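You operate a simulated robot arm through the tools that you are given. There is no shell and no other tool. Be economical: measure what you need, move in short steps, check, and stop when the job is done.

The job below is to be done with a simulated robot arm. You get a single attempt, and the scene is never put back.

## Task
File the TO DO card under its day, move the POST card to DONE and rub out the scribble.
Fine: Rub with the felt eraser and put it back.

The check looks at the end state, three seconds after you hand in, the way a careful person would. Anything else that was tipped, shoved, dropped, spilled or broken makes it a failure.

## Robot
A 7-joint arm with a two-finger parallel gripper, fixed in place. Base frame: the origin is at the foot of the arm, x ahead of it, y to its left, z up; the work surface is at about z = 0.8. Readings come in m, degrees, newtons and seconds.
With the tool pointing down near the work surface it reaches from about 0.3 to 0.74 m from the base axis. Its first joint turns from -115.0 to 115.0 degrees. Payload 3.91 kg.
Tool frame: the origin (TCP) lies between the finger pads and is the grasp point; the fingertips stand 0.03 m ahead of it; z points along the fingers, y is the line along which they close. Largest opening 0.11 m; finger width 0.02, thickness 0.01; the body of the gripper, 0.048 by 0.112 m, starts 0.055 m behind the TCP.
Orientation is told as [roll, pitch, yaw] about the base's x, y, z axes, in that order, counted from this pose: with the fingers straight down and closing along the base's y, the tool's x points along the base's -x, its y along +y and its z along -z.

## Interface
- The arm moves only by the tool arm_command. Its arguments are lists of equal length, an entry for each row: "delta_pos": the shift along the tool's x, y, z in units of 250 mm (1.0 is 250 mm), a list of three; "delta_rot": the turn, a rotation vector about the tool's x, y, z in units of 90 degrees (1.0 is 90 degrees), a list of three; "jaw": the finger opening in m, from 0 to 0.11. In form: {"delta_pos": [[dx, dy, dz], ...], "delta_rot": [[wx, wy, wz], ...], "jaw": [jaw, ...]}. A call has 1 to 12 rows; each row is the pose to reach, as a shift and turn from the pose commanded when the call began, along the tool's axes at that moment. A call with a number of a shift or a turn outside -1 to 1 is refused whole. Each row takes 0.2 s and may step no farther than 0.05 m and 8.6 degrees from the row before; otherwise, or with a gripper value out of range, the whole call is refused. Where a pose cannot be reached the arm comes as near as it can. A force on the tool above 40 N (or 10 N above the force at the start of the call, whichever is more), or a blocked arm, ends the call early, and 0.2 s more pass. Each finger travels about 0.108 m/s and halts on what it meets, pressing with about 40 N; the grip force reading is that of the motor and also rises with nothing between the fingers. The clock runs only during rows and for 0.2 s after the last one: add rows that repeat a pose to give the fingers time. It gives the time, the measured TCP pose, the force on the tool (base axes), the opening and the grip force at its end, in the units of the frame above (readings bear some noise).
- Cameras (640 x 400 px; columns grow to the right, rows downward): "scene" is fixed at [0.0464, 0.5003, 1.5417]; the picture's right is [-0.74, -0.68, 0.00], its down [-0.32, 0.35, -0.88] and it looks along [0.59, -0.65, -0.47] (base axes); focal length 320 px, centre (320, 200). "wrist" rides on the gripper at [0.072, 0.017, -0.103] in the tool frame; the picture's right is [-0.23, 0.97, 0.00], its down [-0.76, -0.18, -0.62] and it looks along [-0.61, -0.14, 0.78] (tool axes); focal length 222 px, centre (320, 200). There is no depth. A picture from a camera that has moved, and an enlarged one, comes with that camera's place and axes in the base frame and with its lens.
- grab_frame(camera): a new picture of that camera. The clock stands still meanwhile.
- slide_trunk(by): slides the trunk up (or, below 0, down) by that many m; the arm rides with it, the base frame stays. It gives what a move gives, with no picture.
- enlarge(camera, box): a new picture of the part [left, top, right, bottom] of that camera's present view, enlarged. The clock stands still meanwhile.
- hand_in(): hands the job in; it is judged then, once.

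Go step by step. Nothing tells you positions but the pictures and the camera data: compare them with the known pose of the tool, close in by small moves and look again before you grip or let go. The budget is 120 turns and 68 pictures, counting those below and the enlarged ones. Unless the task says otherwise, let go and move clear before handing in, and close with one line.

The tools are called as a command line: name --argument value ..., lists and objects as JSON in quotes. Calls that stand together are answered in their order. arm_command: Moves the arm, as the interface text tells. Its arguments: {"type":"object","properties":{"delta_pos":{"type":"array","items":{"type":"array","items":{"type":"number"}}},"delta_rot":{"type":"array","items":{"type":"array","items":{"type":"number"}}},"jaw":{"type":"array","items":{"type":"number"}}},"required":["delta_pos","delta_rot","jaw"]} The other tools are called the same way: slide_trunk (by) slides the trunk up or down; grab_frame (camera) takes a picture; enlarge (camera, box) takes an enlarged picture of a part of a camera's view; hand_in () hands the job in.

At the start:

```text
t: 0.0
eef_pos: [0.4386, -0.1736, 1.2759]
orientation: [0.0, 0.0, 0.1]
force: [0.3, 0.2, -0.1]
gripper_width: 0.1099
finger_force: 0.1
trunk travel left (down, up): [-0.8, 0.19]
```

scene: 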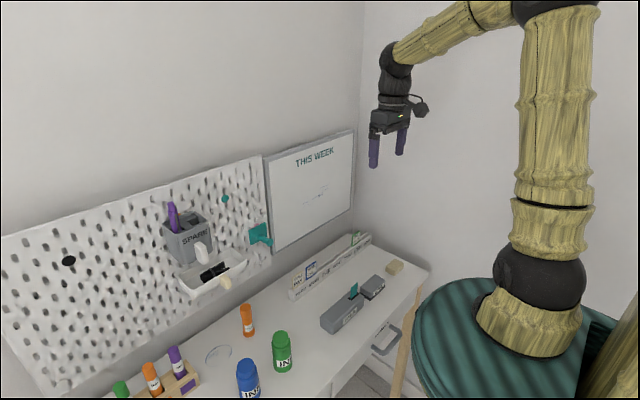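
wrist: 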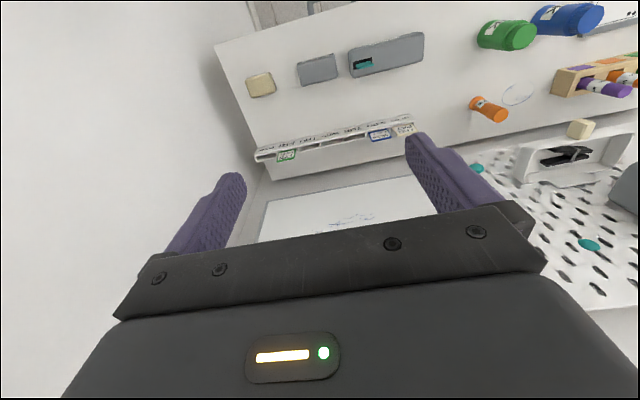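

I see a desk with a pegboard, a whiteboard with a scribble, a card rail, a grey holder with a card in it, and other items. I'll enlarge the relevant parts first.

enlarge --camera "scene" --box '[260, 220, 440, 340]'

enlarge --camera "scene" --box '[150, 120, 380, 300]'

enlarge --camera "wrist" --box '[230, 20, 440, 200]'

```text
3.33 times, centred on (350, 280) of scene
camera zoom: at [0.0464, 0.5003, 1.5417], right [-0.74, -0.68, 0.0], down [-0.32, 0.35, -0.88], along [0.59, -0.65, -0.47], focal length 1066 px, centre (220, -67)
```

zoom: 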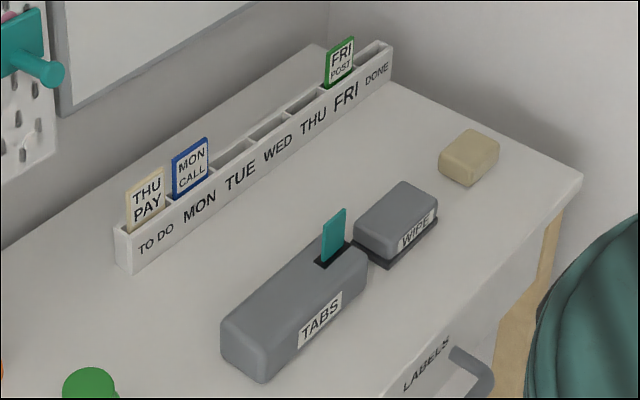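

```text
2.22 times, centred on (265, 210) of scene
camera zoom: at [0.0464, 0.5003, 1.5417], right [-0.74, -0.68, 0.0], down [-0.32, 0.35, -0.88], along [0.59, -0.65, -0.47], focal length 711 px, centre (442, 178)
```

zoom: 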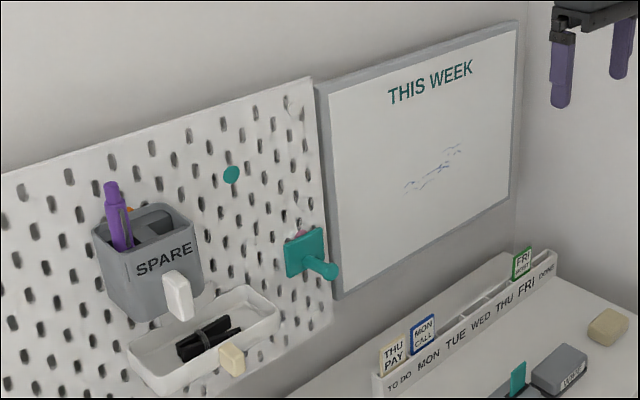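

```text
2.22 times, centred on (335, 110) of wrist
camera zoom: at [0.3665, -0.1568, 1.3798], right [0.23, 0.97, 0.0], down [0.76, -0.18, 0.62], along [0.61, -0.14, -0.78], focal length 494 px, centre (287, 400)
```

zoom: 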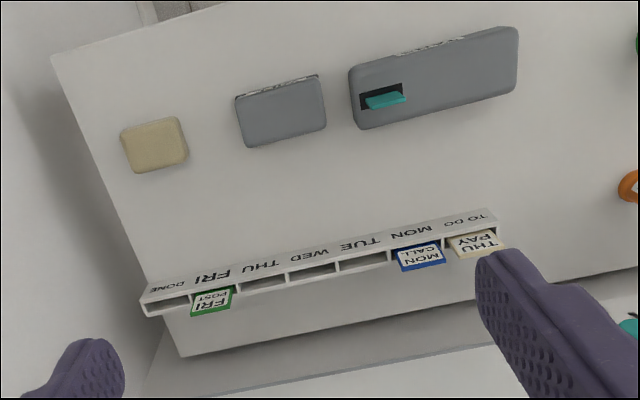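

Rail slots run TO DO, MON, TUE, WED, THU, FRI, DONE along y at x≈0.59. "THU PAY" goes to THU and "FRI POST" goes to DONE. WIPE looks like the felt eraser, near (0.444, -0.178). I'll turn the gripper to yaw -90 and lower it above WIPE for a closer look.

arm_command --delta_pos '[[0, 0, 0.075], [0, 0, 0.15], [0, 0, 0.225], [0, 0, 0.3], [0, 0, 0.375], [0, 0, 0.45], [0, 0, 0.525], [0, 0, 0.6], [0, 0, 0.675], [0, 0, 0.75], [0, 0, 0.825], [0, 0, 0.9]]' --delta_rot '[[0, 0, 0.0833], [0, 0, 0.1667], [0, 0, 0.25], [0, 0, 0.3333], [0, 0, 0.4167], [0, 0, 0.5], [0, 0, 0.5833], [0, 0, 0.6667], [0, 0, 0.75], [0, 0, 0.8333], [0, 0, 0.9167], [0, 0, 1.0]]' --jaw '[0.1, 0.1, 0.1, 0.1, 0.1, 0.1, 0.1, 0.1, 0.1, 0.1, 0.1, 0.1]'

grab_frame --camera "wrist"

enlarge --camera "scene" --box '[280, 220, 410, 300]'

```text
t: 2.6
eef_pos: [0.4397, -0.173, 1.0532]
orientation: [0.0, 0.0, -90.2]
force: [0.7, -0.6, -0.5]
gripper_width: 0.1002
finger_force: 0.0
trunk travel left (down, up): [-0.8, 0.19]
```

```text
62 pictures are left
camera wrist: at [0.4568, -0.1009, 1.1553], right [0.97, -0.23, 0.0], down [-0.18, -0.76, 0.62], along [-0.14, -0.61, -0.78], focal length 222 px, centre (320, 200)
```

wrist: 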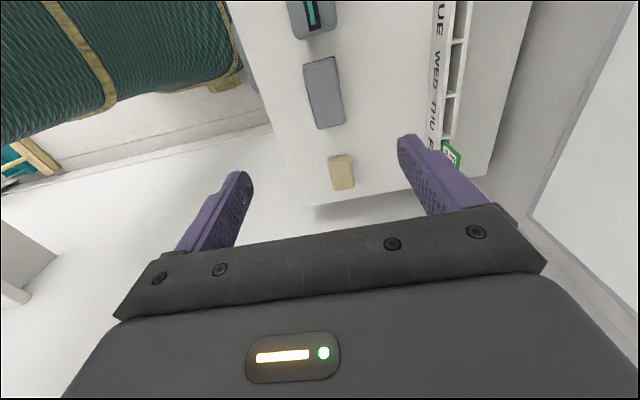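

```text
4.92 times, centred on (345, 260) of scene
camera zoom: at [0.0464, 0.5003, 1.5417], right [-0.74, -0.68, 0.0], down [-0.32, 0.35, -0.88], along [0.59, -0.65, -0.47], focal length 1574 px, centre (197, -95)
```

zoom: 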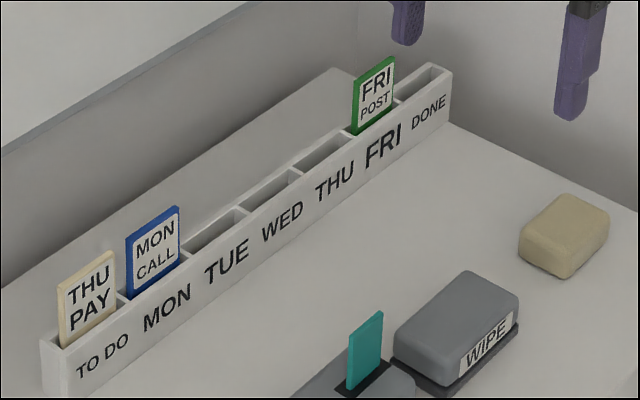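

WIPE has a dark felt base, so it is the eraser, centred near (0.447, -0.178) and about 0.044 wide in x. I'll lower to just above it and check.

arm_command --delta_pos '[[0, 0.03, 0.12], [-0.02, 0.03, 0.24], [-0.02, 0.03, 0.36], [-0.02, 0.03, 0.48], [-0.02, 0.03, 0.58], [-0.02, 0.03, 0.66], [-0.02, 0.03, 0.66]]' --delta_rot '[[0, 0, 0], [0, 0, 0], [0, 0, 0], [0, 0, 0], [0, 0, 0], [0, 0, 0], [0, 0, 0]]' --jaw '[0.09, 0.09, 0.09, 0.09, 0.09, 0.09, 0.09]'

grab_frame --camera "wrist"

enlarge --camera "scene" --box '[330, 220, 430, 330]'

```text
t: 4.2
eef_pos: [0.4472, -0.1783, 0.8871]
orientation: [0.0, 0.0, -90.0]
force: [-0.1, 0.1, 0.0]
gripper_width: 0.09
finger_force: 0.0
trunk travel left (down, up): [-0.8, 0.19]
```

```text
60 pictures are left
camera wrist: at [0.4635, -0.1067, 0.9904], right [0.97, -0.23, 0.0], down [-0.18, -0.76, 0.62], along [-0.14, -0.61, -0.78], focal length 222 px, centre (320, 200)
```

wrist: 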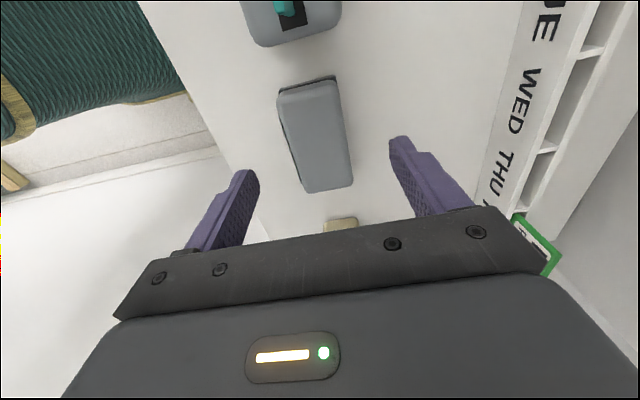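

```text
3.64 times, centred on (380, 275) of scene
camera zoom: at [0.0464, 0.5003, 1.5417], right [-0.74, -0.68, 0.0], down [-0.32, 0.35, -0.88], along [0.59, -0.65, -0.47], focal length 1163 px, centre (102, -73)
```

zoom: 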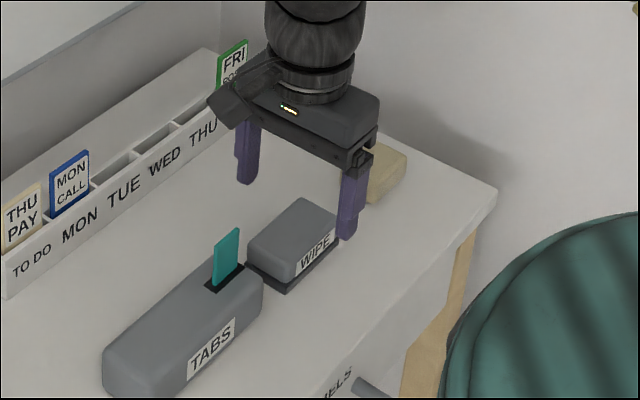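

The eraser is centred between the open fingers at (0.447, -0.177). I'll descend to TCP z≈0.843 and close.

arm_command --delta_pos '[[0, 0, 0.06], [0, 0, 0.12], [0, 0, 0.176], [0, 0, 0.176], [0, 0, 0.176], [0, 0, 0.176], [0, 0, 0.176], [0, 0, 0.176]]' --delta_rot '[[0, 0, 0], [0, 0, 0], [0, 0, 0], [0, 0, 0], [0, 0, 0], [0, 0, 0], [0, 0, 0], [0, 0, 0]]' --jaw '[0.09, 0.09, 0.09, 0.09, 0.06, 0.035, 0.035, 0.035]'

enlarge --camera "scene" --box '[330, 220, 430, 330]'

```text
t: 6.0
eef_pos: [0.4474, -0.1776, 0.8428]
orientation: [0.0, 0.0, -90.0]
force: [-0.4, -0.3, 0.6]
gripper_width: 0.0435
finger_force: 40.2
trunk travel left (down, up): [-0.8, 0.19]
```

```text
3.64 times, centred on (380, 275) of scene
camera zoom: at [0.0464, 0.5003, 1.5417], right [-0.74, -0.68, 0.0], down [-0.32, 0.35, -0.88], along [0.59, -0.65, -0.47], focal length 1163 px, centre (102, -73)
```

zoom: 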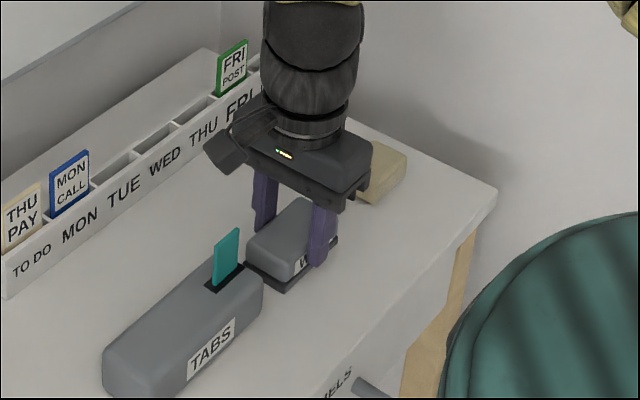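

The eraser is gripped at 43.5 mm. Its home is TCP (0.4474, -0.1776, 0.8428) at yaw -90. I'll lift it and check whether the dark pad comes along.

arm_command --delta_pos '[[0, 0, -0.04], [0, 0, -0.15], [0, 0, -0.3], [0, 0, -0.45], [0, 0, -0.6], [0, 0, -0.75], [0, 0, -0.85]]' --delta_rot '[[0, 0, 0], [0, 0, 0], [0, 0, 0], [0, 0, 0], [0, 0, 0], [0, 0, 0], [0, 0, 0]]' --jaw '[0.035, 0.035, 0.035, 0.035, 0.035, 0.035, 0.035]'

enlarge --camera "scene" --box '[250, 100, 450, 330]'

grab_frame --camera "wrist"

```text
t: 7.6
eef_pos: [0.4457, -0.1778, 1.0556]
orientation: [0.0, 0.0, -90.1]
force: [0.1, 0.4, -1.1]
gripper_width: 0.0439
finger_force: 40.1
trunk travel left (down, up): [-0.8, 0.19]
```

```text
1.74 times, centred on (350, 215) of scene
camera zoom: at [0.0464, 0.5003, 1.5417], right [-0.74, -0.68, 0.0], down [-0.32, 0.35, -0.88], along [0.59, -0.65, -0.47], focal length 556 px, centre (268, 174)
```

zoom: 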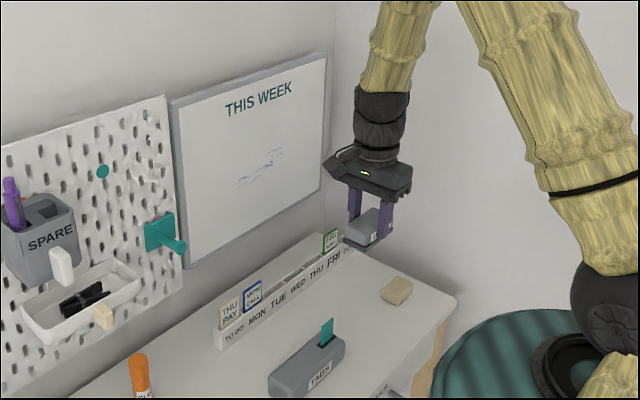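

```text
56 pictures are left
camera wrist: at [0.4636, -0.1061, 1.1574], right [0.97, -0.23, 0.0], down [-0.18, -0.76, 0.62], along [-0.14, -0.61, -0.78], focal length 222 px, centre (320, 200)
```

wrist: 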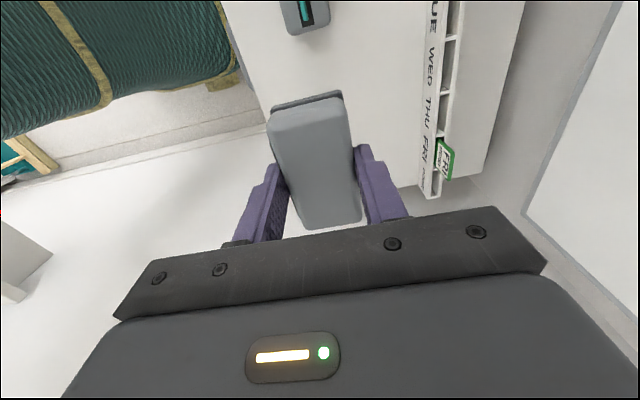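

The felt pad came up with the eraser. The board plane is about x≈0.715 and the scribble is around y -0.15…-0.29, z≈1.03. I'll pitch the tool to point at the wall while staying clear of it.

arm_command --delta_pos '[[-0.01, 0.02, 0], [-0.02, 0.04, 0], [-0.04, 0.06, 0], [-0.05, 0.08, 0], [-0.06, 0.1, 0], [-0.08, 0.12, 0], [-0.1, 0.15, 0], [-0.11, 0.18, 0.02], [-0.12, 0.22, 0.04], [-0.14, 0.26, 0.06], [-0.16, 0.3, 0.08], [-0.16, 0.34, 0.1]]' --delta_rot '[[-0.0833, 0, 0], [-0.1667, 0, 0], [-0.25, 0, 0], [-0.3333, 0, 0], [-0.4167, 0, 0], [-0.5, 0, 0], [-0.5833, 0, 0], [-0.6667, 0, 0], [-0.75, 0, 0], [-0.8333, 0, 0], [-0.9167, 0, 0], [-1.0, 0, 0]]' --jaw '[0.035, 0.035, 0.035, 0.035, 0.035, 0.035, 0.035, 0.035, 0.035, 0.035, 0.035, 0.035]'

grab_frame --camera "wrist"

grab_frame --camera "scene"

```text
t: 10.2
eef_pos: [0.5311, -0.2184, 1.0311]
orientation: [90.0, 0.0, -90.1]
force: [-0.1, 0.1, -0.6]
gripper_width: 0.0438
finger_force: 40.0
trunk travel left (down, up): [-0.8, 0.19]
```

```text
55 pictures are left
camera wrist: at [0.4281, -0.1473, 1.0466], right [0.0, -0.23, 0.97], down [-0.62, -0.76, -0.18], along [0.78, -0.61, -0.14], focal length 222 px, centre (320, 200)
```

wrist: 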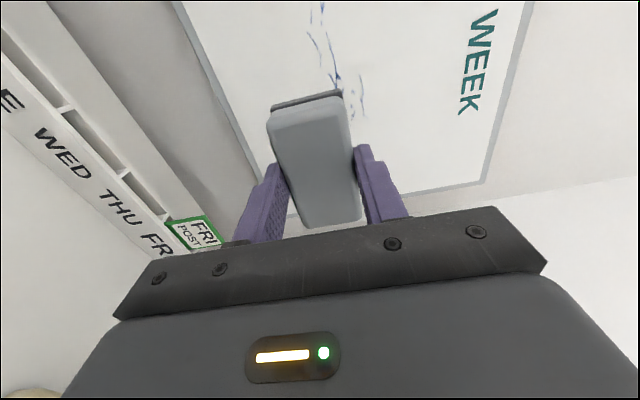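

```text
54 pictures are left
```

scene: 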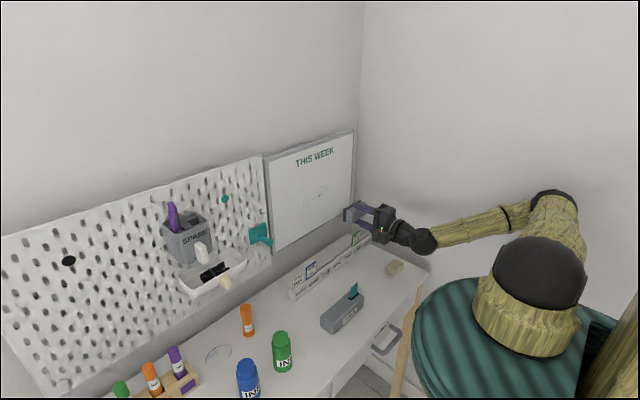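

The board face triangulates to x≈0.688. The scribble spans y −0.12…−0.26 and z 1.03…1.085. I'll go to its centre with the felt about 2 cm off the board.

arm_command --delta_pos '[[0.05, 0.05, 0.1], [0.11, 0.1, 0.2], [0.11, 0.1, 0.3], [0.11, 0.1, 0.37], [0.11, 0.1, 0.37]]' --delta_rot '[[0, 0, 0], [0, 0, 0], [0, 0, 0], [0, 0, 0], [0, 0, 0]]' --jaw '[0.035, 0.035, 0.035, 0.035, 0.035]'

grab_frame --camera "wrist"

enlarge --camera "scene" --box '[260, 120, 420, 260]'

```text
t: 11.4
eef_pos: [0.6211, -0.1901, 1.0548]
orientation: [90.0, -0.1, -90.0]
force: [-0.2, 0.2, -0.5]
gripper_width: 0.0439
finger_force: 40.2
trunk travel left (down, up): [-0.8, 0.19]
```

```text
53 pictures are left
camera wrist: at [0.5188, -0.1193, 1.0716], right [0.0, -0.23, 0.97], down [-0.62, -0.76, -0.18], along [0.78, -0.61, -0.14], focal length 222 px, centre (320, 200)
```

wrist: 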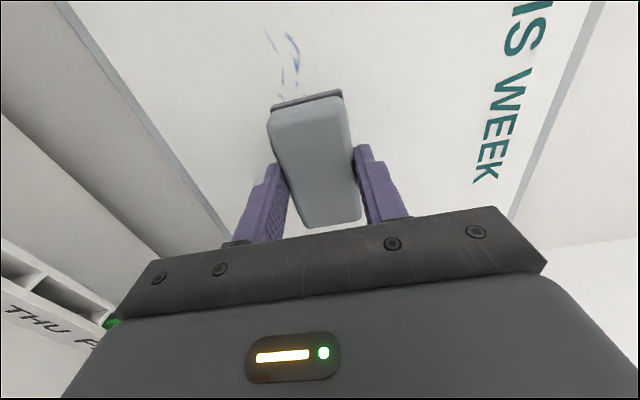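

```text
2.86 times, centred on (340, 190) of scene
camera zoom: at [0.0464, 0.5003, 1.5417], right [-0.74, -0.68, 0.0], down [-0.32, 0.35, -0.88], along [0.59, -0.65, -0.47], focal length 914 px, centre (263, 229)
```

zoom: 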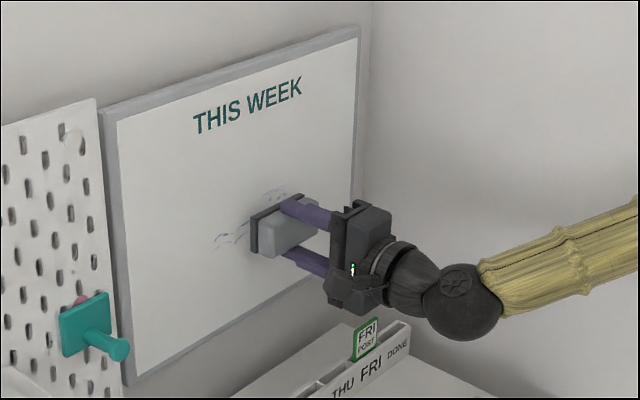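

Aligned. I'll creep forward in 2 mm rows until the felt touches.

arm_command --delta_pos '[[0, 0, 0.02], [0, 0, 0.04], [0, 0, 0.05], [0, 0, 0.06], [0, 0, 0.066], [0, 0, 0.072], [0, 0, 0.078], [0, 0, 0.084]]' --delta_rot '[[0, 0, 0], [0, 0, 0], [0, 0, 0], [0, 0, 0], [0, 0, 0], [0, 0, 0], [0, 0, 0], [0, 0, 0]]' --jaw '[0.035, 0.035, 0.035, 0.035, 0.035, 0.035, 0.035, 0.035]'

```text
t: 13.2
eef_pos: [0.6452, -0.1883, 1.056]
orientation: [90.0, 0.0, -90.0]
force: [-1.1, -0.1, 0.2]
gripper_width: 0.0438
finger_force: 39.5
trunk travel left (down, up): [-0.8, 0.19]
```

No clear contact yet at x=0.645, so I continue in 1.5 mm rows.

arm_command --delta_pos '[[0, 0, 0.006], [0, 0, 0.012], [0, 0, 0.018], [0, 0, 0.024]]' --delta_rot '[[0, 0, 0], [0, 0, 0], [0, 0, 0], [0, 0, 0]]' --jaw '[0.035, 0.035, 0.035, 0.035]'

enlarge --camera "scene" --box '[290, 160, 370, 220]'

```text
t: 14.2
eef_pos: [0.6447, -0.1903, 1.0563]
orientation: [90.0, 0.0, -90.0]
force: [-34.4, 1.3, -5.6]
gripper_width: 0.0439
finger_force: 39.7
trunk travel left (down, up): [-0.8, 0.19]
```

```text
6.67 times, centred on (330, 190) of scene
camera zoom: at [0.0464, 0.5003, 1.5417], right [-0.74, -0.68, 0.0], down [-0.32, 0.35, -0.88], along [0.59, -0.65, -0.47], focal length 2132 px, centre (253, 267)
```

zoom: 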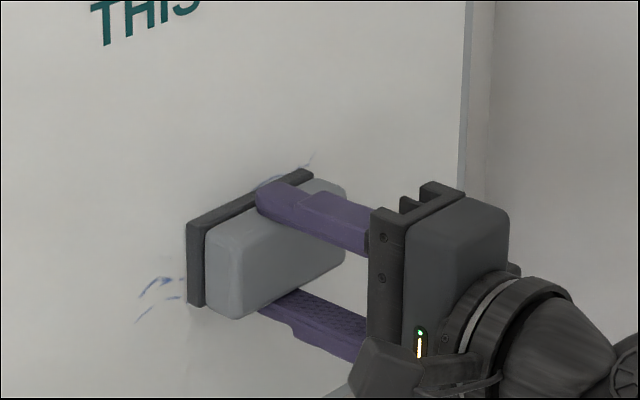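

Contact is at TCP x≈0.6445 and it presses at 34 N now. I'll ease back about 3.5 mm in command and sweep horizontally.

arm_command --delta_pos '[[0, 0, -0.014], [0.08, 0, -0.014], [0.16, 0, -0.014], [0.24, 0, -0.014], [0.32, 0, -0.014], [0.24, 0, -0.014], [0.16, 0, -0.014], [0.08, 0, -0.014], [0, 0, -0.014]]' --delta_rot '[[0, 0, 0], [0, 0, 0], [0, 0, 0], [0, 0, 0], [0, 0, 0], [0, 0, 0], [0, 0, 0], [0, 0, 0], [0, 0, 0]]' --jaw '[0.035, 0.035, 0.035, 0.035, 0.035, 0.035, 0.035, 0.035, 0.035]'

enlarge --camera "scene" --box '[290, 160, 370, 220]'

```text
t: 16.2
eef_pos: [0.6463, -0.1914, 1.0559]
orientation: [90.0, 0.0, -90.1]
force: [-1.9, -0.2, -0.4]
gripper_width: 0.0439
finger_force: 39.9
trunk travel left (down, up): [-0.8, 0.19]
```

```text
6.67 times, centred on (330, 190) of scene
camera zoom: at [0.0464, 0.5003, 1.5417], right [-0.74, -0.68, 0.0], down [-0.32, 0.35, -0.88], along [0.59, -0.65, -0.47], focal length 2132 px, centre (253, 267)
```

zoom: 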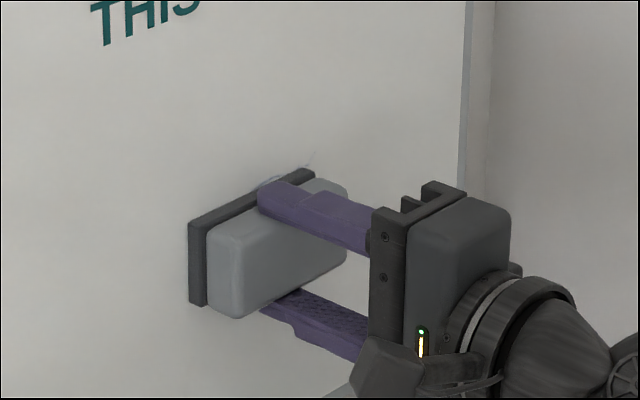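

The left part is erased. Next I'll sweep right and up with a touch more pressure.

arm_command --delta_pos '[[0, 0, 0.005], [-0.1, 0, 0.005], [-0.2, 0, 0.005], [-0.32, 0, 0.005], [-0.32, 0.1, 0.005], [-0.2, 0.1, 0.005], [-0.1, 0.1, 0.005], [0, 0.1, 0.005], [0.12, 0.1, 0.005], [0.24, 0.1, 0.005], [0.32, 0.06, 0.005], [0.32, 0, 0.005]]' --delta_rot '[[0, 0, 0], [0, 0, 0], [0, 0, 0], [0, 0, 0], [0, 0, 0], [0, 0, 0], [0, 0, 0], [0, 0, 0], [0, 0, 0], [0, 0, 0], [0, 0, 0], [0, 0, 0]]' --jaw '[0.035, 0.035, 0.035, 0.035, 0.035, 0.035, 0.035, 0.035, 0.035, 0.035, 0.035, 0.035]'

enlarge --camera "scene" --box '[270, 140, 366, 212]'

```text
t: 18.8
eef_pos: [0.6458, -0.1111, 1.0544]
orientation: [90.1, 0.0, -90.0]
force: [-12.4, 0.7, 2.7]
gripper_width: 0.0437
finger_force: 39.8
trunk travel left (down, up): [-0.8, 0.19]
```

```text
5.56 times, centred on (318, 176) of scene
camera zoom: at [0.0464, 0.5003, 1.5417], right [-0.74, -0.68, 0.0], down [-0.32, 0.35, -0.88], along [0.59, -0.65, -0.47], focal length 1777 px, centre (331, 333)
```

zoom: 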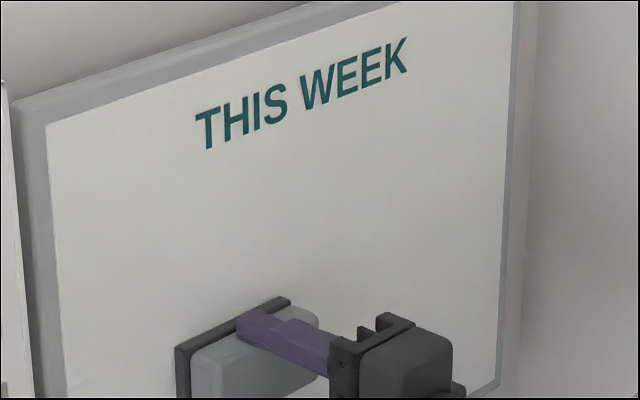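

One more strip lower at z≈1.03, then I'll retreat from the board and look.

arm_command --delta_pos '[[0, -0.09, 0], [-0.12, -0.09, 0], [-0.24, -0.09, 0], [-0.36, -0.09, 0], [-0.48, -0.09, 0], [-0.6, -0.09, 0], [-0.6, -0.09, -0.08], [-0.6, -0.09, -0.2], [-0.6, -0.09, -0.35], [-0.6, -0.09, -0.5]]' --delta_rot '[[0, 0, 0], [0, 0, 0], [0, 0, 0], [0, 0, 0], [0, 0, 0], [0, 0, 0], [0, 0, 0], [0, 0, 0], [0, 0, 0], [0, 0, 0]]' --jaw '[0.035, 0.035, 0.035, 0.035, 0.035, 0.035, 0.035, 0.035, 0.035, 0.035]'

enlarge --camera "scene" --box '[260, 125, 380, 265]'

grab_frame --camera "wrist"

```text
t: 21.0
eef_pos: [0.5221, -0.2604, 1.0348]
orientation: [90.1, 0.0, -90.1]
force: [0.2, 1.0, -1.7]
gripper_width: 0.0439
finger_force: 39.8
trunk travel left (down, up): [-0.8, 0.19]
```

```text
2.86 times, centred on (320, 195) of scene
camera zoom: at [0.0464, 0.5003, 1.5417], right [-0.74, -0.68, 0.0], down [-0.32, 0.35, -0.88], along [0.59, -0.65, -0.47], focal length 914 px, centre (320, 214)
```

zoom: 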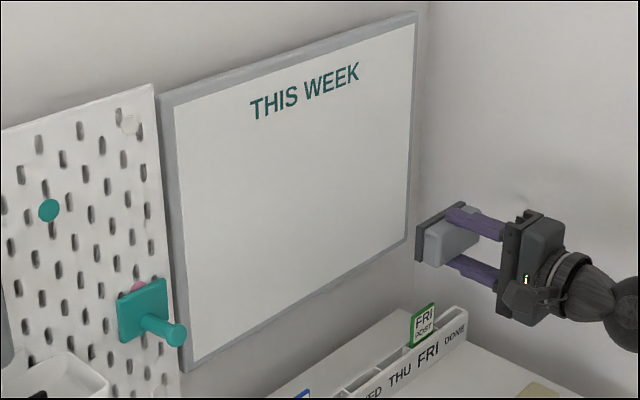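

```text
47 pictures are left
camera wrist: at [0.4201, -0.1891, 1.0504], right [0.0, -0.23, 0.97], down [-0.62, -0.76, -0.18], along [0.78, -0.61, -0.14], focal length 222 px, centre (320, 200)
```

wrist: 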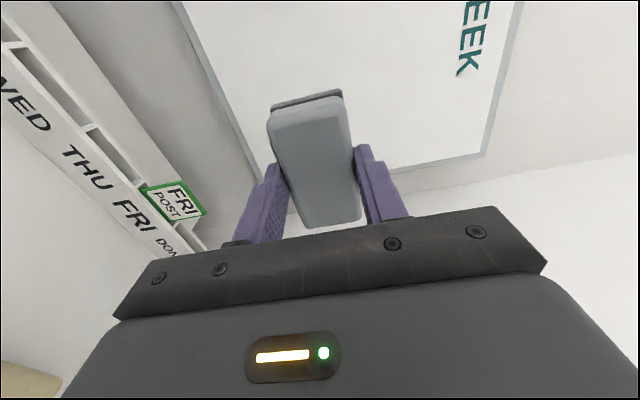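

The board is clean. I'll pitch the tool back down above the eraser's home spot.

arm_command --delta_pos '[[0.03, 0.04, -0.03], [0.06, 0.07, -0.06], [0.09, 0.07, -0.1], [0.12, 0.07, -0.14], [0.15, 0.07, -0.18], [0.18, 0.07, -0.2], [0.21, 0.07, -0.22], [0.24, 0.07, -0.24], [0.27, 0.07, -0.26], [0.3, 0.07, -0.28], [0.33, 0.07, -0.3], [0.332, 0.07, -0.3]]' --delta_rot '[[0.0833, 0, 0], [0.1667, 0, 0], [0.25, 0, 0], [0.3333, 0, 0], [0.4167, 0, 0], [0.5, 0, 0], [0.5833, 0, 0], [0.6667, 0, 0], [0.75, 0, 0], [0.8333, 0, 0], [0.9167, 0, 0], [1.0, 0, 0]]' --jaw '[0.035, 0.035, 0.035, 0.035, 0.035, 0.035, 0.035, 0.035, 0.035, 0.035, 0.035, 0.035]'

```text
t: 23.6
eef_pos: [0.4477, -0.1768, 1.0522]
orientation: [-0.2, 0.0, -90.1]
force: [0.0, -0.2, -0.7]
gripper_width: 0.0439
finger_force: 40.1
trunk travel left (down, up): [-0.8, 0.19]
```

I'm above home, so I descend to z≈0.846 first.

arm_command --delta_pos '[[-0.003, 0, 0.15], [-0.003, 0, 0.3], [-0.003, 0, 0.45], [-0.003, 0, 0.6], [-0.003, 0, 0.7], [-0.003, 0, 0.77], [-0.003, 0, 0.8], [-0.003, 0, 0.815], [-0.003, 0, 0.824]]' --delta_rot '[[0, 0, 0], [0, 0, 0], [0, 0, 0], [0, 0, 0], [0, 0, 0], [0, 0, 0], [0, 0, 0], [0, 0, 0], [0, 0, 0]]' --jaw '[0.035, 0.035, 0.035, 0.035, 0.035, 0.035, 0.035, 0.035, 0.035]'

enlarge --camera "scene" --box '[330, 220, 430, 330]'

```text
t: 25.6
eef_pos: [0.4498, -0.1778, 0.8458]
orientation: [0.0, 0.0, -89.9]
force: [0.1, -0.1, -1.3]
gripper_width: 0.0438
finger_force: 39.6
trunk travel left (down, up): [-0.8, 0.19]
```

```text
3.64 times, centred on (380, 275) of scene
camera zoom: at [0.0464, 0.5003, 1.5417], right [-0.74, -0.68, 0.0], down [-0.32, 0.35, -0.88], along [0.59, -0.65, -0.47], focal length 1163 px, centre (102, -73)
```

zoom: 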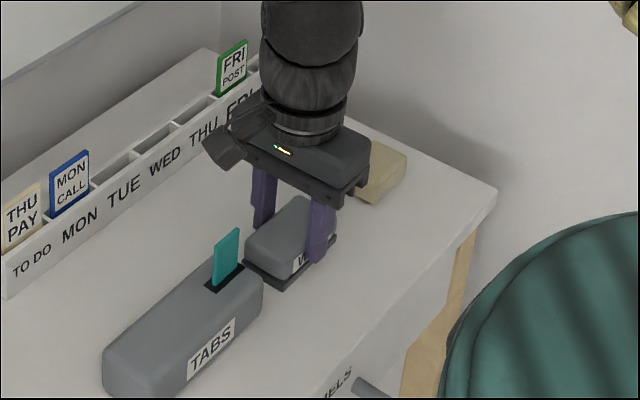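

Almost on the table. I'll go down the last ~2.5 mm, release and rise.

arm_command --delta_pos '[[0, -0.006, 0.006], [0, -0.006, 0.01], [0, -0.006, 0.01], [0, -0.006, 0.01], [0, -0.006, 0.01], [0, -0.006, 0.01], [0, -0.006, -0.1], [0, -0.006, -0.25], [0, -0.006, -0.4]]' --delta_rot '[[0, 0, 0], [0, 0, 0], [0, 0, 0], [0, 0, 0], [0, 0, 0], [0, 0, 0], [0, 0, 0], [0, 0, 0], [0, 0, 0]]' --jaw '[0.035, 0.035, 0.05, 0.07, 0.08, 0.08, 0.08, 0.08, 0.08]'

enlarge --camera "scene" --box '[330, 220, 430, 330]'

grab_frame --camera "wrist"

```text
t: 27.6
eef_pos: [0.4458, -0.1792, 0.9437]
orientation: [0.1, 0.0, -90.1]
force: [-0.4, -0.2, 0.3]
gripper_width: 0.0801
finger_force: 0.1
trunk travel left (down, up): [-0.8, 0.19]
```

```text
3.64 times, centred on (380, 275) of scene
camera zoom: at [0.0464, 0.5003, 1.5417], right [-0.74, -0.68, 0.0], down [-0.32, 0.35, -0.88], along [0.59, -0.65, -0.47], focal length 1163 px, centre (102, -73)
```

zoom: 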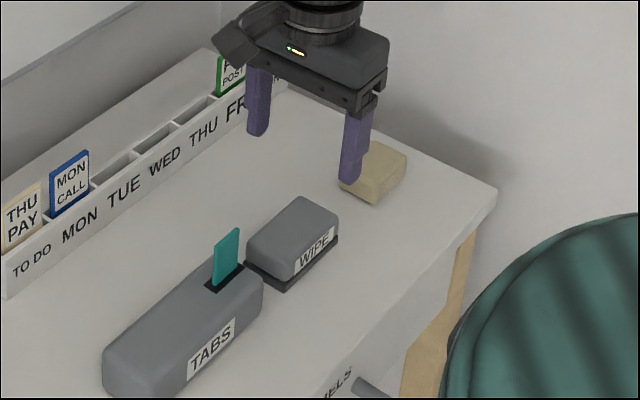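

```text
44 pictures are left
camera wrist: at [0.4625, -0.1075, 1.0466], right [0.97, -0.23, 0.0], down [-0.18, -0.76, 0.62], along [-0.14, -0.61, -0.78], focal length 222 px, centre (320, 200)
```

wrist: 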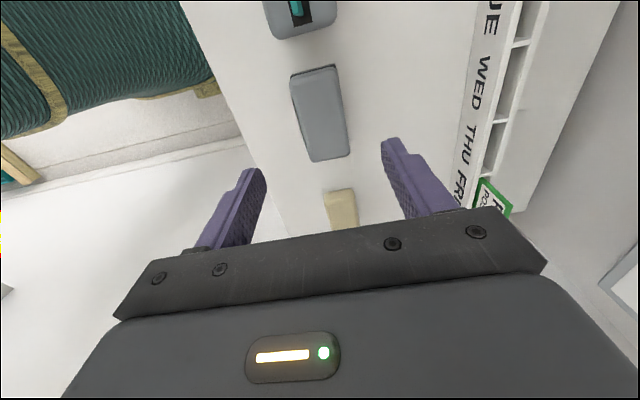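

The eraser is back in its place. Next I'll move over the rail for a close view of the POST card and the DONE slot.

arm_command --delta_pos '[[0, 0, -0.16], [0, 0.1, -0.3], [-0.02, 0.22, -0.32], [-0.04, 0.36, -0.32], [-0.06, 0.5, -0.32], [-0.08, 0.6, -0.32], [-0.08, 0.6, -0.32]]' --delta_rot '[[0, 0, 0], [0, 0, 0], [0, 0, 0], [0, 0, 0], [0, 0, 0], [0, 0, 0], [0, 0, 0]]' --jaw '[0.06, 0.05, 0.05, 0.05, 0.05, 0.05, 0.05]'

grab_frame --camera "wrist"

enlarge --camera "scene" --box '[330, 220, 380, 260]'

enlarge --camera "scene" --box '[285, 255, 335, 305]'

```text
t: 29.2
eef_pos: [0.5954, -0.2011, 1.0237]
orientation: [0.1, 0.0, -90.1]
force: [0.8, -0.1, 0.0]
gripper_width: 0.0504
finger_force: 0.1
trunk travel left (down, up): [-0.8, 0.19]
```

```text
43 pictures are left
camera wrist: at [0.6125, -0.1282, 1.1271], right [0.97, -0.23, 0.0], down [-0.18, -0.76, 0.62], along [-0.14, -0.61, -0.78], focal length 222 px, centre (320, 200)
```

wrist: 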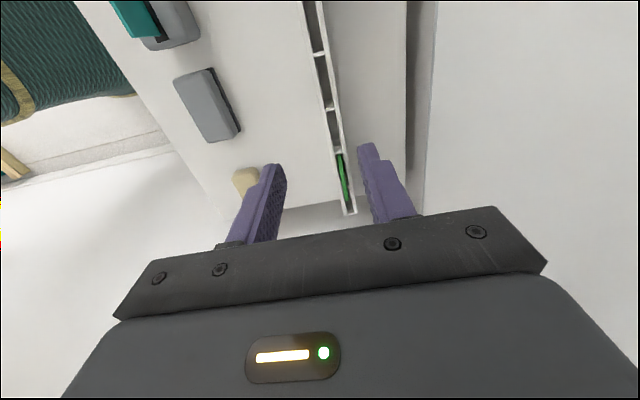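

```text
10.00 times, centred on (355, 240) of scene
camera zoom: at [0.0464, 0.5003, 1.5417], right [-0.74, -0.68, 0.0], down [-0.32, 0.35, -0.88], along [0.59, -0.65, -0.47], focal length 3198 px, centre (-30, -200)
```

zoom: 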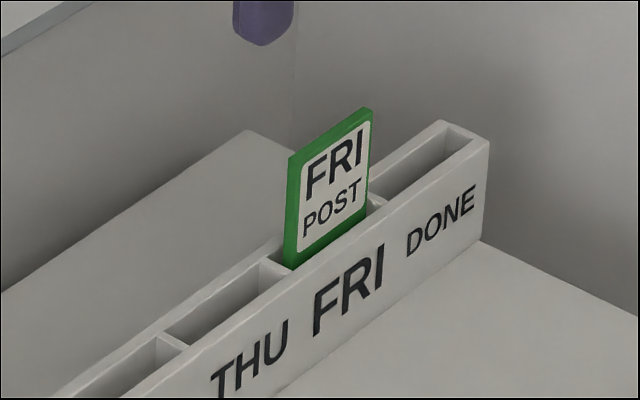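

```text
8.00 times, centred on (310, 280) of scene
camera zoom: at [0.0464, 0.5003, 1.5417], right [-0.74, -0.68, 0.0], down [-0.32, 0.35, -0.88], along [0.59, -0.65, -0.47], focal length 2558 px, centre (400, -440)
```

zoom: 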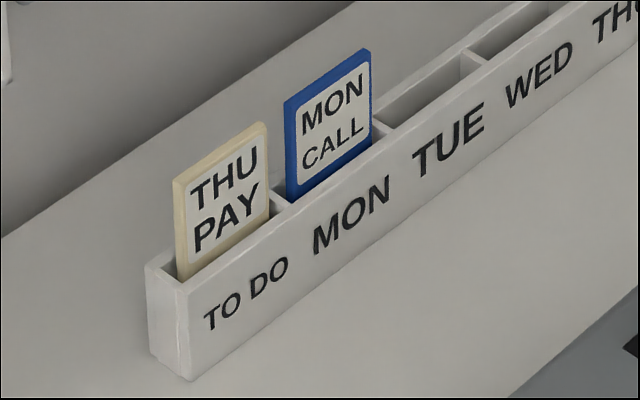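

I need precise positions, so I'll enlarge the rail in the wrist view.

enlarge --camera "wrist" --box '[290, 40, 390, 220]'

```text
2.22 times, centred on (340, 130) of wrist
camera zoom: at [0.6125, -0.1282, 1.1271], right [0.97, -0.23, 0.0], down [-0.18, -0.76, 0.62], along [-0.14, -0.61, -0.78], focal length 494 px, centre (276, 356)
```

zoom: 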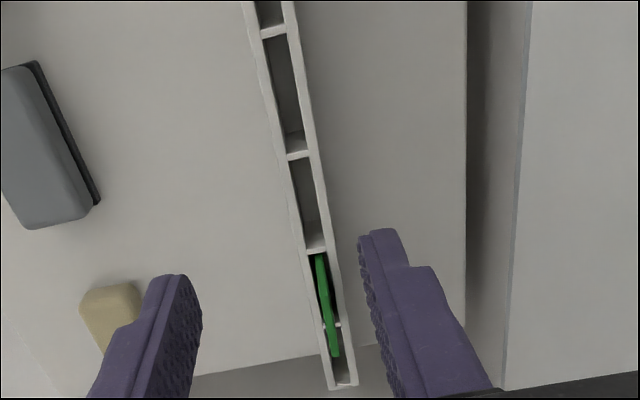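

The slots have a ~0.06 pitch, with centres DONE −0.364, FRI −0.304, THU −0.244 and TO DO ≈ −0.004. The rail centre is x≈0.606 and the card tops are at ≈0.88. I'll move above the POST card and look closer.

arm_command --delta_pos '[[-0.1, 0.042, 0.05], [-0.2, 0.042, 0.1], [-0.3, 0.042, 0.2], [-0.412, 0.042, 0.3], [-0.412, 0.042, 0.375], [-0.412, 0.042, 0.375]]' --delta_rot '[[0, 0, 0], [0, 0, 0], [0, 0, 0], [0, 0, 0], [0, 0, 0], [0, 0, 0]]' --jaw '[0.05, 0.05, 0.05, 0.05, 0.05, 0.05]'

enlarge --camera "wrist" --box '[230, 50, 430, 250]'

enlarge --camera "scene" --box '[320, 200, 390, 260]'

```text
t: 30.6
eef_pos: [0.608, -0.3017, 0.9293]
orientation: [0.0, -0.1, -90.1]
force: [-0.6, 0.2, -0.1]
gripper_width: 0.0503
finger_force: 0.2
trunk travel left (down, up): [-0.8, 0.19]
```

```text
2.00 times, centred on (330, 150) of wrist
camera zoom: at [0.6253, -0.2302, 1.0325], right [0.97, -0.23, 0.0], down [-0.18, -0.76, 0.62], along [-0.14, -0.61, -0.78], focal length 444 px, centre (300, 300)
```

zoom: 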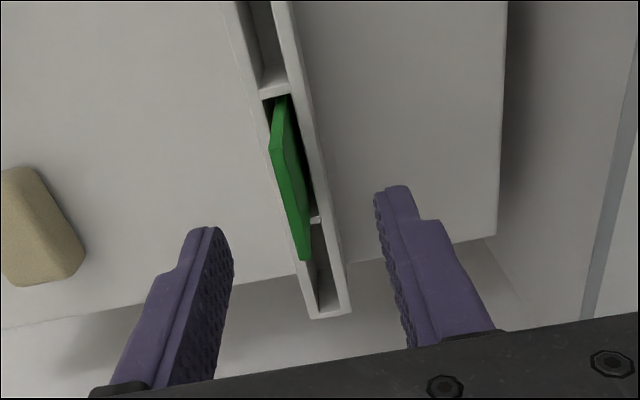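

```text
6.67 times, centred on (355, 230) of scene
camera zoom: at [0.0464, 0.5003, 1.5417], right [-0.74, -0.68, 0.0], down [-0.32, 0.35, -0.88], along [0.59, -0.65, -0.47], focal length 2132 px, centre (87, 0)
```

zoom: 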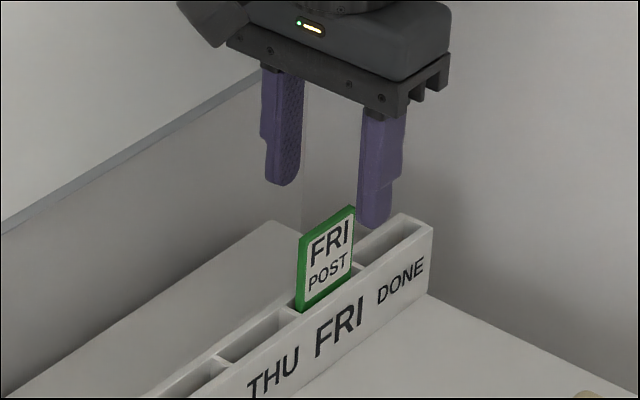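

The card is centred at (0.606, −0.304), leaning slightly forward, and lies centred between the fingers. I'll descend to TCP z≈0.88 and pinch it.

arm_command --delta_pos '[[0, 0, 0.06], [0, 0, 0.12], [0, 0, 0.17], [0, 0, 0.196], [0, 0, 0.196]]' --delta_rot '[[0, 0, 0], [0, 0, 0], [0, 0, 0], [0, 0, 0], [0, 0, 0]]' --jaw '[0.045, 0.045, 0.04, 0.035, 0.03]'

enlarge --camera "wrist" --box '[230, 50, 430, 250]'

enlarge --camera "scene" --box '[320, 200, 390, 260]'

```text
t: 31.8
eef_pos: [0.6096, -0.3003, 0.8806]
orientation: [0.0, 0.0, -89.9]
force: [0.6, 0.4, 0.2]
gripper_width: 0.0303
finger_force: 0.0
trunk travel left (down, up): [-0.8, 0.19]
```

```text
2.00 times, centred on (330, 150) of wrist
camera zoom: at [0.6268, -0.2283, 0.9837], right [0.97, -0.23, 0.0], down [-0.18, -0.76, 0.62], along [-0.14, -0.61, -0.78], focal length 444 px, centre (300, 300)
```

zoom: 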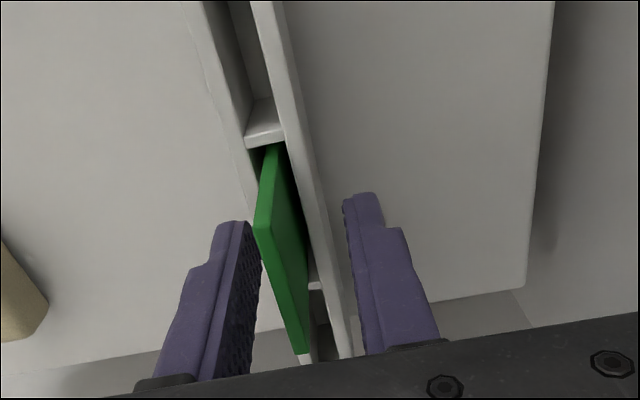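

```text
6.67 times, centred on (355, 230) of scene
camera zoom: at [0.0464, 0.5003, 1.5417], right [-0.74, -0.68, 0.0], down [-0.32, 0.35, -0.88], along [0.59, -0.65, -0.47], focal length 2132 px, centre (87, 0)
```

zoom: 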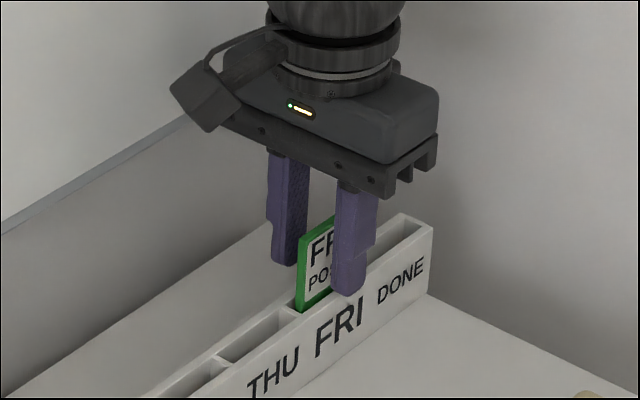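

The card sits about 2 mm toward the front finger. I'll shift x by −2 mm and close gently.

arm_command --delta_pos '[[0.0, -0.009, 0], [0, -0.009, 0], [0, -0.009, 0], [0, -0.009, 0], [0, -0.009, 0], [0, -0.009, 0]]' --delta_rot '[[0, 0, 0], [0, 0, 0], [0, 0, 0], [0, 0, 0], [0, 0, 0], [0, 0, 0]]' --jaw '[0.025, 0.018, 0.012, 0.007, 0.002, 0.0]'

enlarge --camera "scene" --box '[320, 200, 390, 260]'

```text
t: 33.2
eef_pos: [0.6055, -0.3022, 0.8812]
orientation: [0.0, 0.0, -90.2]
force: [0.0, 0.6, 0.0]
gripper_width: 0.0036
finger_force: 39.9
trunk travel left (down, up): [-0.8, 0.19]
```

```text
6.67 times, centred on (355, 230) of scene
camera zoom: at [0.0464, 0.5003, 1.5417], right [-0.74, -0.68, 0.0], down [-0.32, 0.35, -0.88], along [0.59, -0.65, -0.47], focal length 2132 px, centre (87, 0)
```

zoom: 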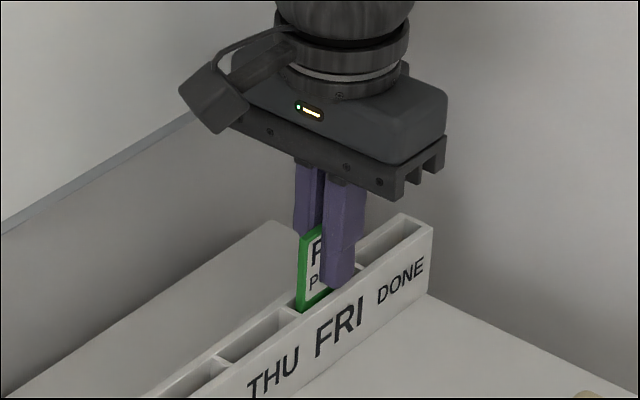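

Gripped, 3.6 mm thick and with no side force. I'll lift it straight up.

arm_command --delta_pos '[[0, 0, -0.03], [0, 0, -0.07], [0, 0, -0.12], [0, 0, -0.18], [0, 0, -0.24], [0, 0, -0.3], [0, 0, -0.3]]' --delta_rot '[[0, 0, 0], [0, 0, 0], [0, 0, 0], [0, 0, 0], [0, 0, 0], [0, 0, 0], [0, 0, 0]]' --jaw '[0, 0, 0, 0, 0, 0, 0]'

enlarge --camera "scene" --box '[320, 190, 390, 260]'

enlarge --camera "wrist" --box '[230, 50, 430, 250]'

```text
t: 34.8
eef_pos: [0.6051, -0.3013, 0.9566]
orientation: [0.1, 0.0, -89.9]
force: [0.9, 0.6, -0.6]
gripper_width: 0.0038
finger_force: 39.9
trunk travel left (down, up): [-0.8, 0.19]
```

```text
5.71 times, centred on (355, 225) of scene
camera zoom: at [0.0464, 0.5003, 1.5417], right [-0.74, -0.68, 0.0], down [-0.32, 0.35, -0.88], along [0.59, -0.65, -0.47], focal length 1827 px, centre (120, 57)
```

zoom: 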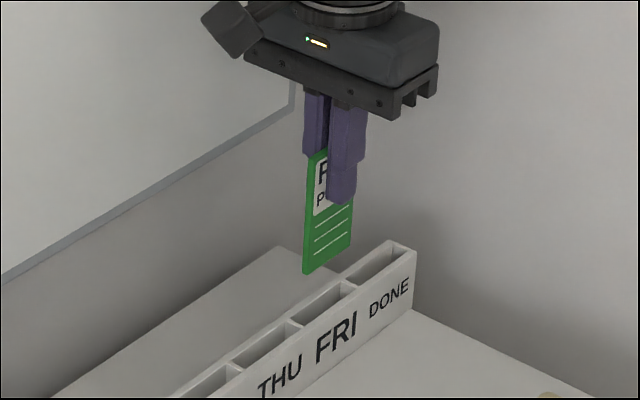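

```text
2.00 times, centred on (330, 150) of wrist
camera zoom: at [0.6226, -0.2296, 1.0593], right [0.97, -0.23, 0.0], down [-0.18, -0.76, 0.62], along [-0.14, -0.61, -0.78], focal length 444 px, centre (300, 300)
```

zoom: 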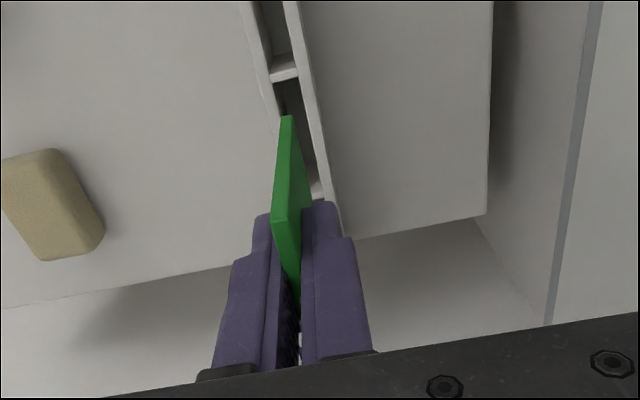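

The card is held upright, bottom about z 0.886. I'll shift −0.0595 in y over DONE and look.

arm_command --delta_pos '[[-0.06, 0, 0], [-0.12, 0, 0], [-0.18, 0, 0], [-0.238, 0, 0], [-0.238, 0, 0], [-0.238, 0, 0]]' --delta_rot '[[0, 0, 0], [0, 0, 0], [0, 0, 0], [0, 0, 0], [0, 0, 0], [0, 0, 0]]' --jaw '[0, 0, 0, 0, 0, 0]'

enlarge --camera "scene" --box '[330, 200, 390, 260]'

enlarge --camera "wrist" --box '[250, 30, 390, 170]'

```text
t: 36.2
eef_pos: [0.6031, -0.3603, 0.9565]
orientation: [-0.1, 0.0, -90.0]
force: [-0.4, 0.1, 0.6]
gripper_width: 0.0035
finger_force: 39.6
trunk travel left (down, up): [-0.8, 0.19]
```

```text
6.67 times, centred on (360, 230) of scene
camera zoom: at [0.0464, 0.5003, 1.5417], right [-0.74, -0.68, 0.0], down [-0.32, 0.35, -0.88], along [0.59, -0.65, -0.47], focal length 2132 px, centre (53, 0)
```

zoom: 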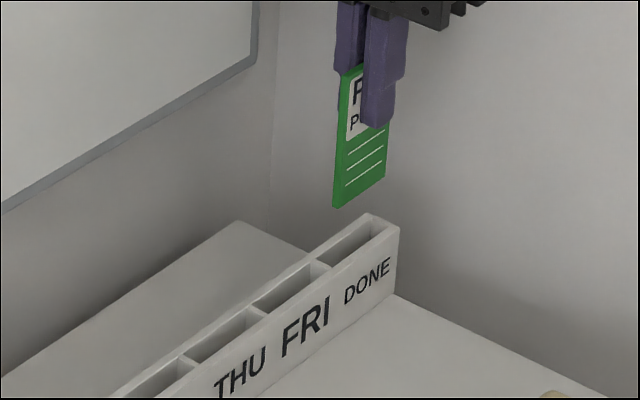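

```text
2.86 times, centred on (320, 100) of wrist
camera zoom: at [0.6218, -0.2894, 1.0596], right [0.97, -0.23, 0.0], down [-0.18, -0.76, 0.62], along [-0.14, -0.61, -0.78], focal length 635 px, centre (320, 486)
```

zoom: 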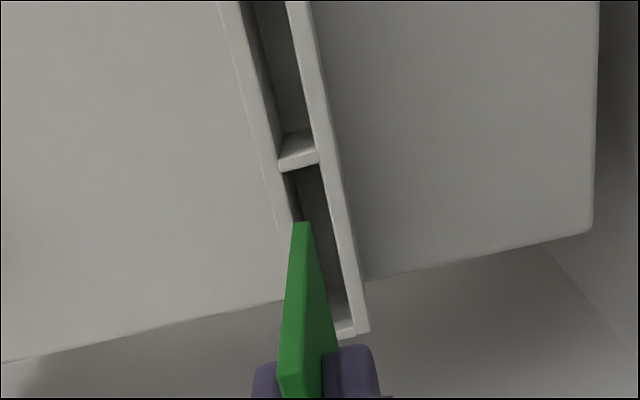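

The card lines up with the DONE slot. I'll lower it partway so the bottom just enters the slot, then check.

arm_command --delta_pos '[[0, 0, 0.06], [0, 0, 0.12], [0, 0, 0.16], [0, 0, 0.19], [0, 0, 0.215], [0, 0, 0.23]]' --delta_rot '[[0, 0, 0], [0, 0, 0], [0, 0, 0], [0, 0, 0], [0, 0, 0], [0, 0, 0]]' --jaw '[0, 0, 0, 0, 0, 0]'

enlarge --camera "scene" --box '[330, 200, 390, 260]'

enlarge --camera "wrist" --box '[250, 30, 390, 170]'

```text
t: 37.6
eef_pos: [0.6055, -0.3619, 0.8989]
orientation: [0.1, 0.0, -90.1]
force: [0.6, 0.5, 0.4]
gripper_width: 0.0036
finger_force: 39.8
trunk travel left (down, up): [-0.8, 0.19]
```

```text
6.67 times, centred on (360, 230) of scene
camera zoom: at [0.0464, 0.5003, 1.5417], right [-0.74, -0.68, 0.0], down [-0.32, 0.35, -0.88], along [0.59, -0.65, -0.47], focal length 2132 px, centre (53, 0)
```

zoom: 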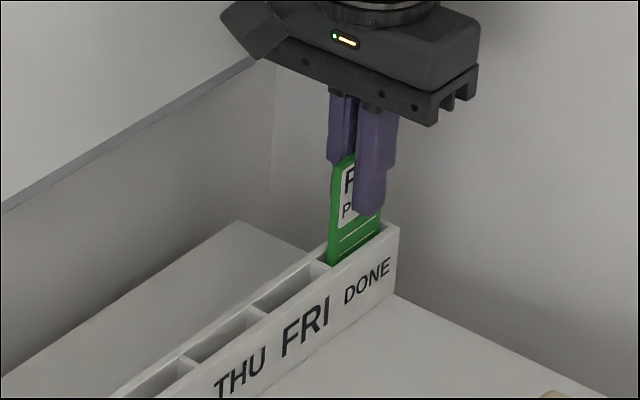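

```text
2.86 times, centred on (320, 100) of wrist
camera zoom: at [0.6227, -0.2894, 1.0015], right [0.97, -0.23, 0.0], down [-0.18, -0.76, 0.62], along [-0.14, -0.61, -0.78], focal length 635 px, centre (320, 486)
```

zoom: 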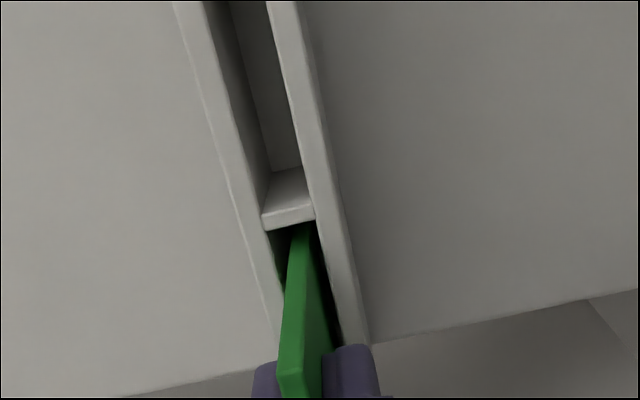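

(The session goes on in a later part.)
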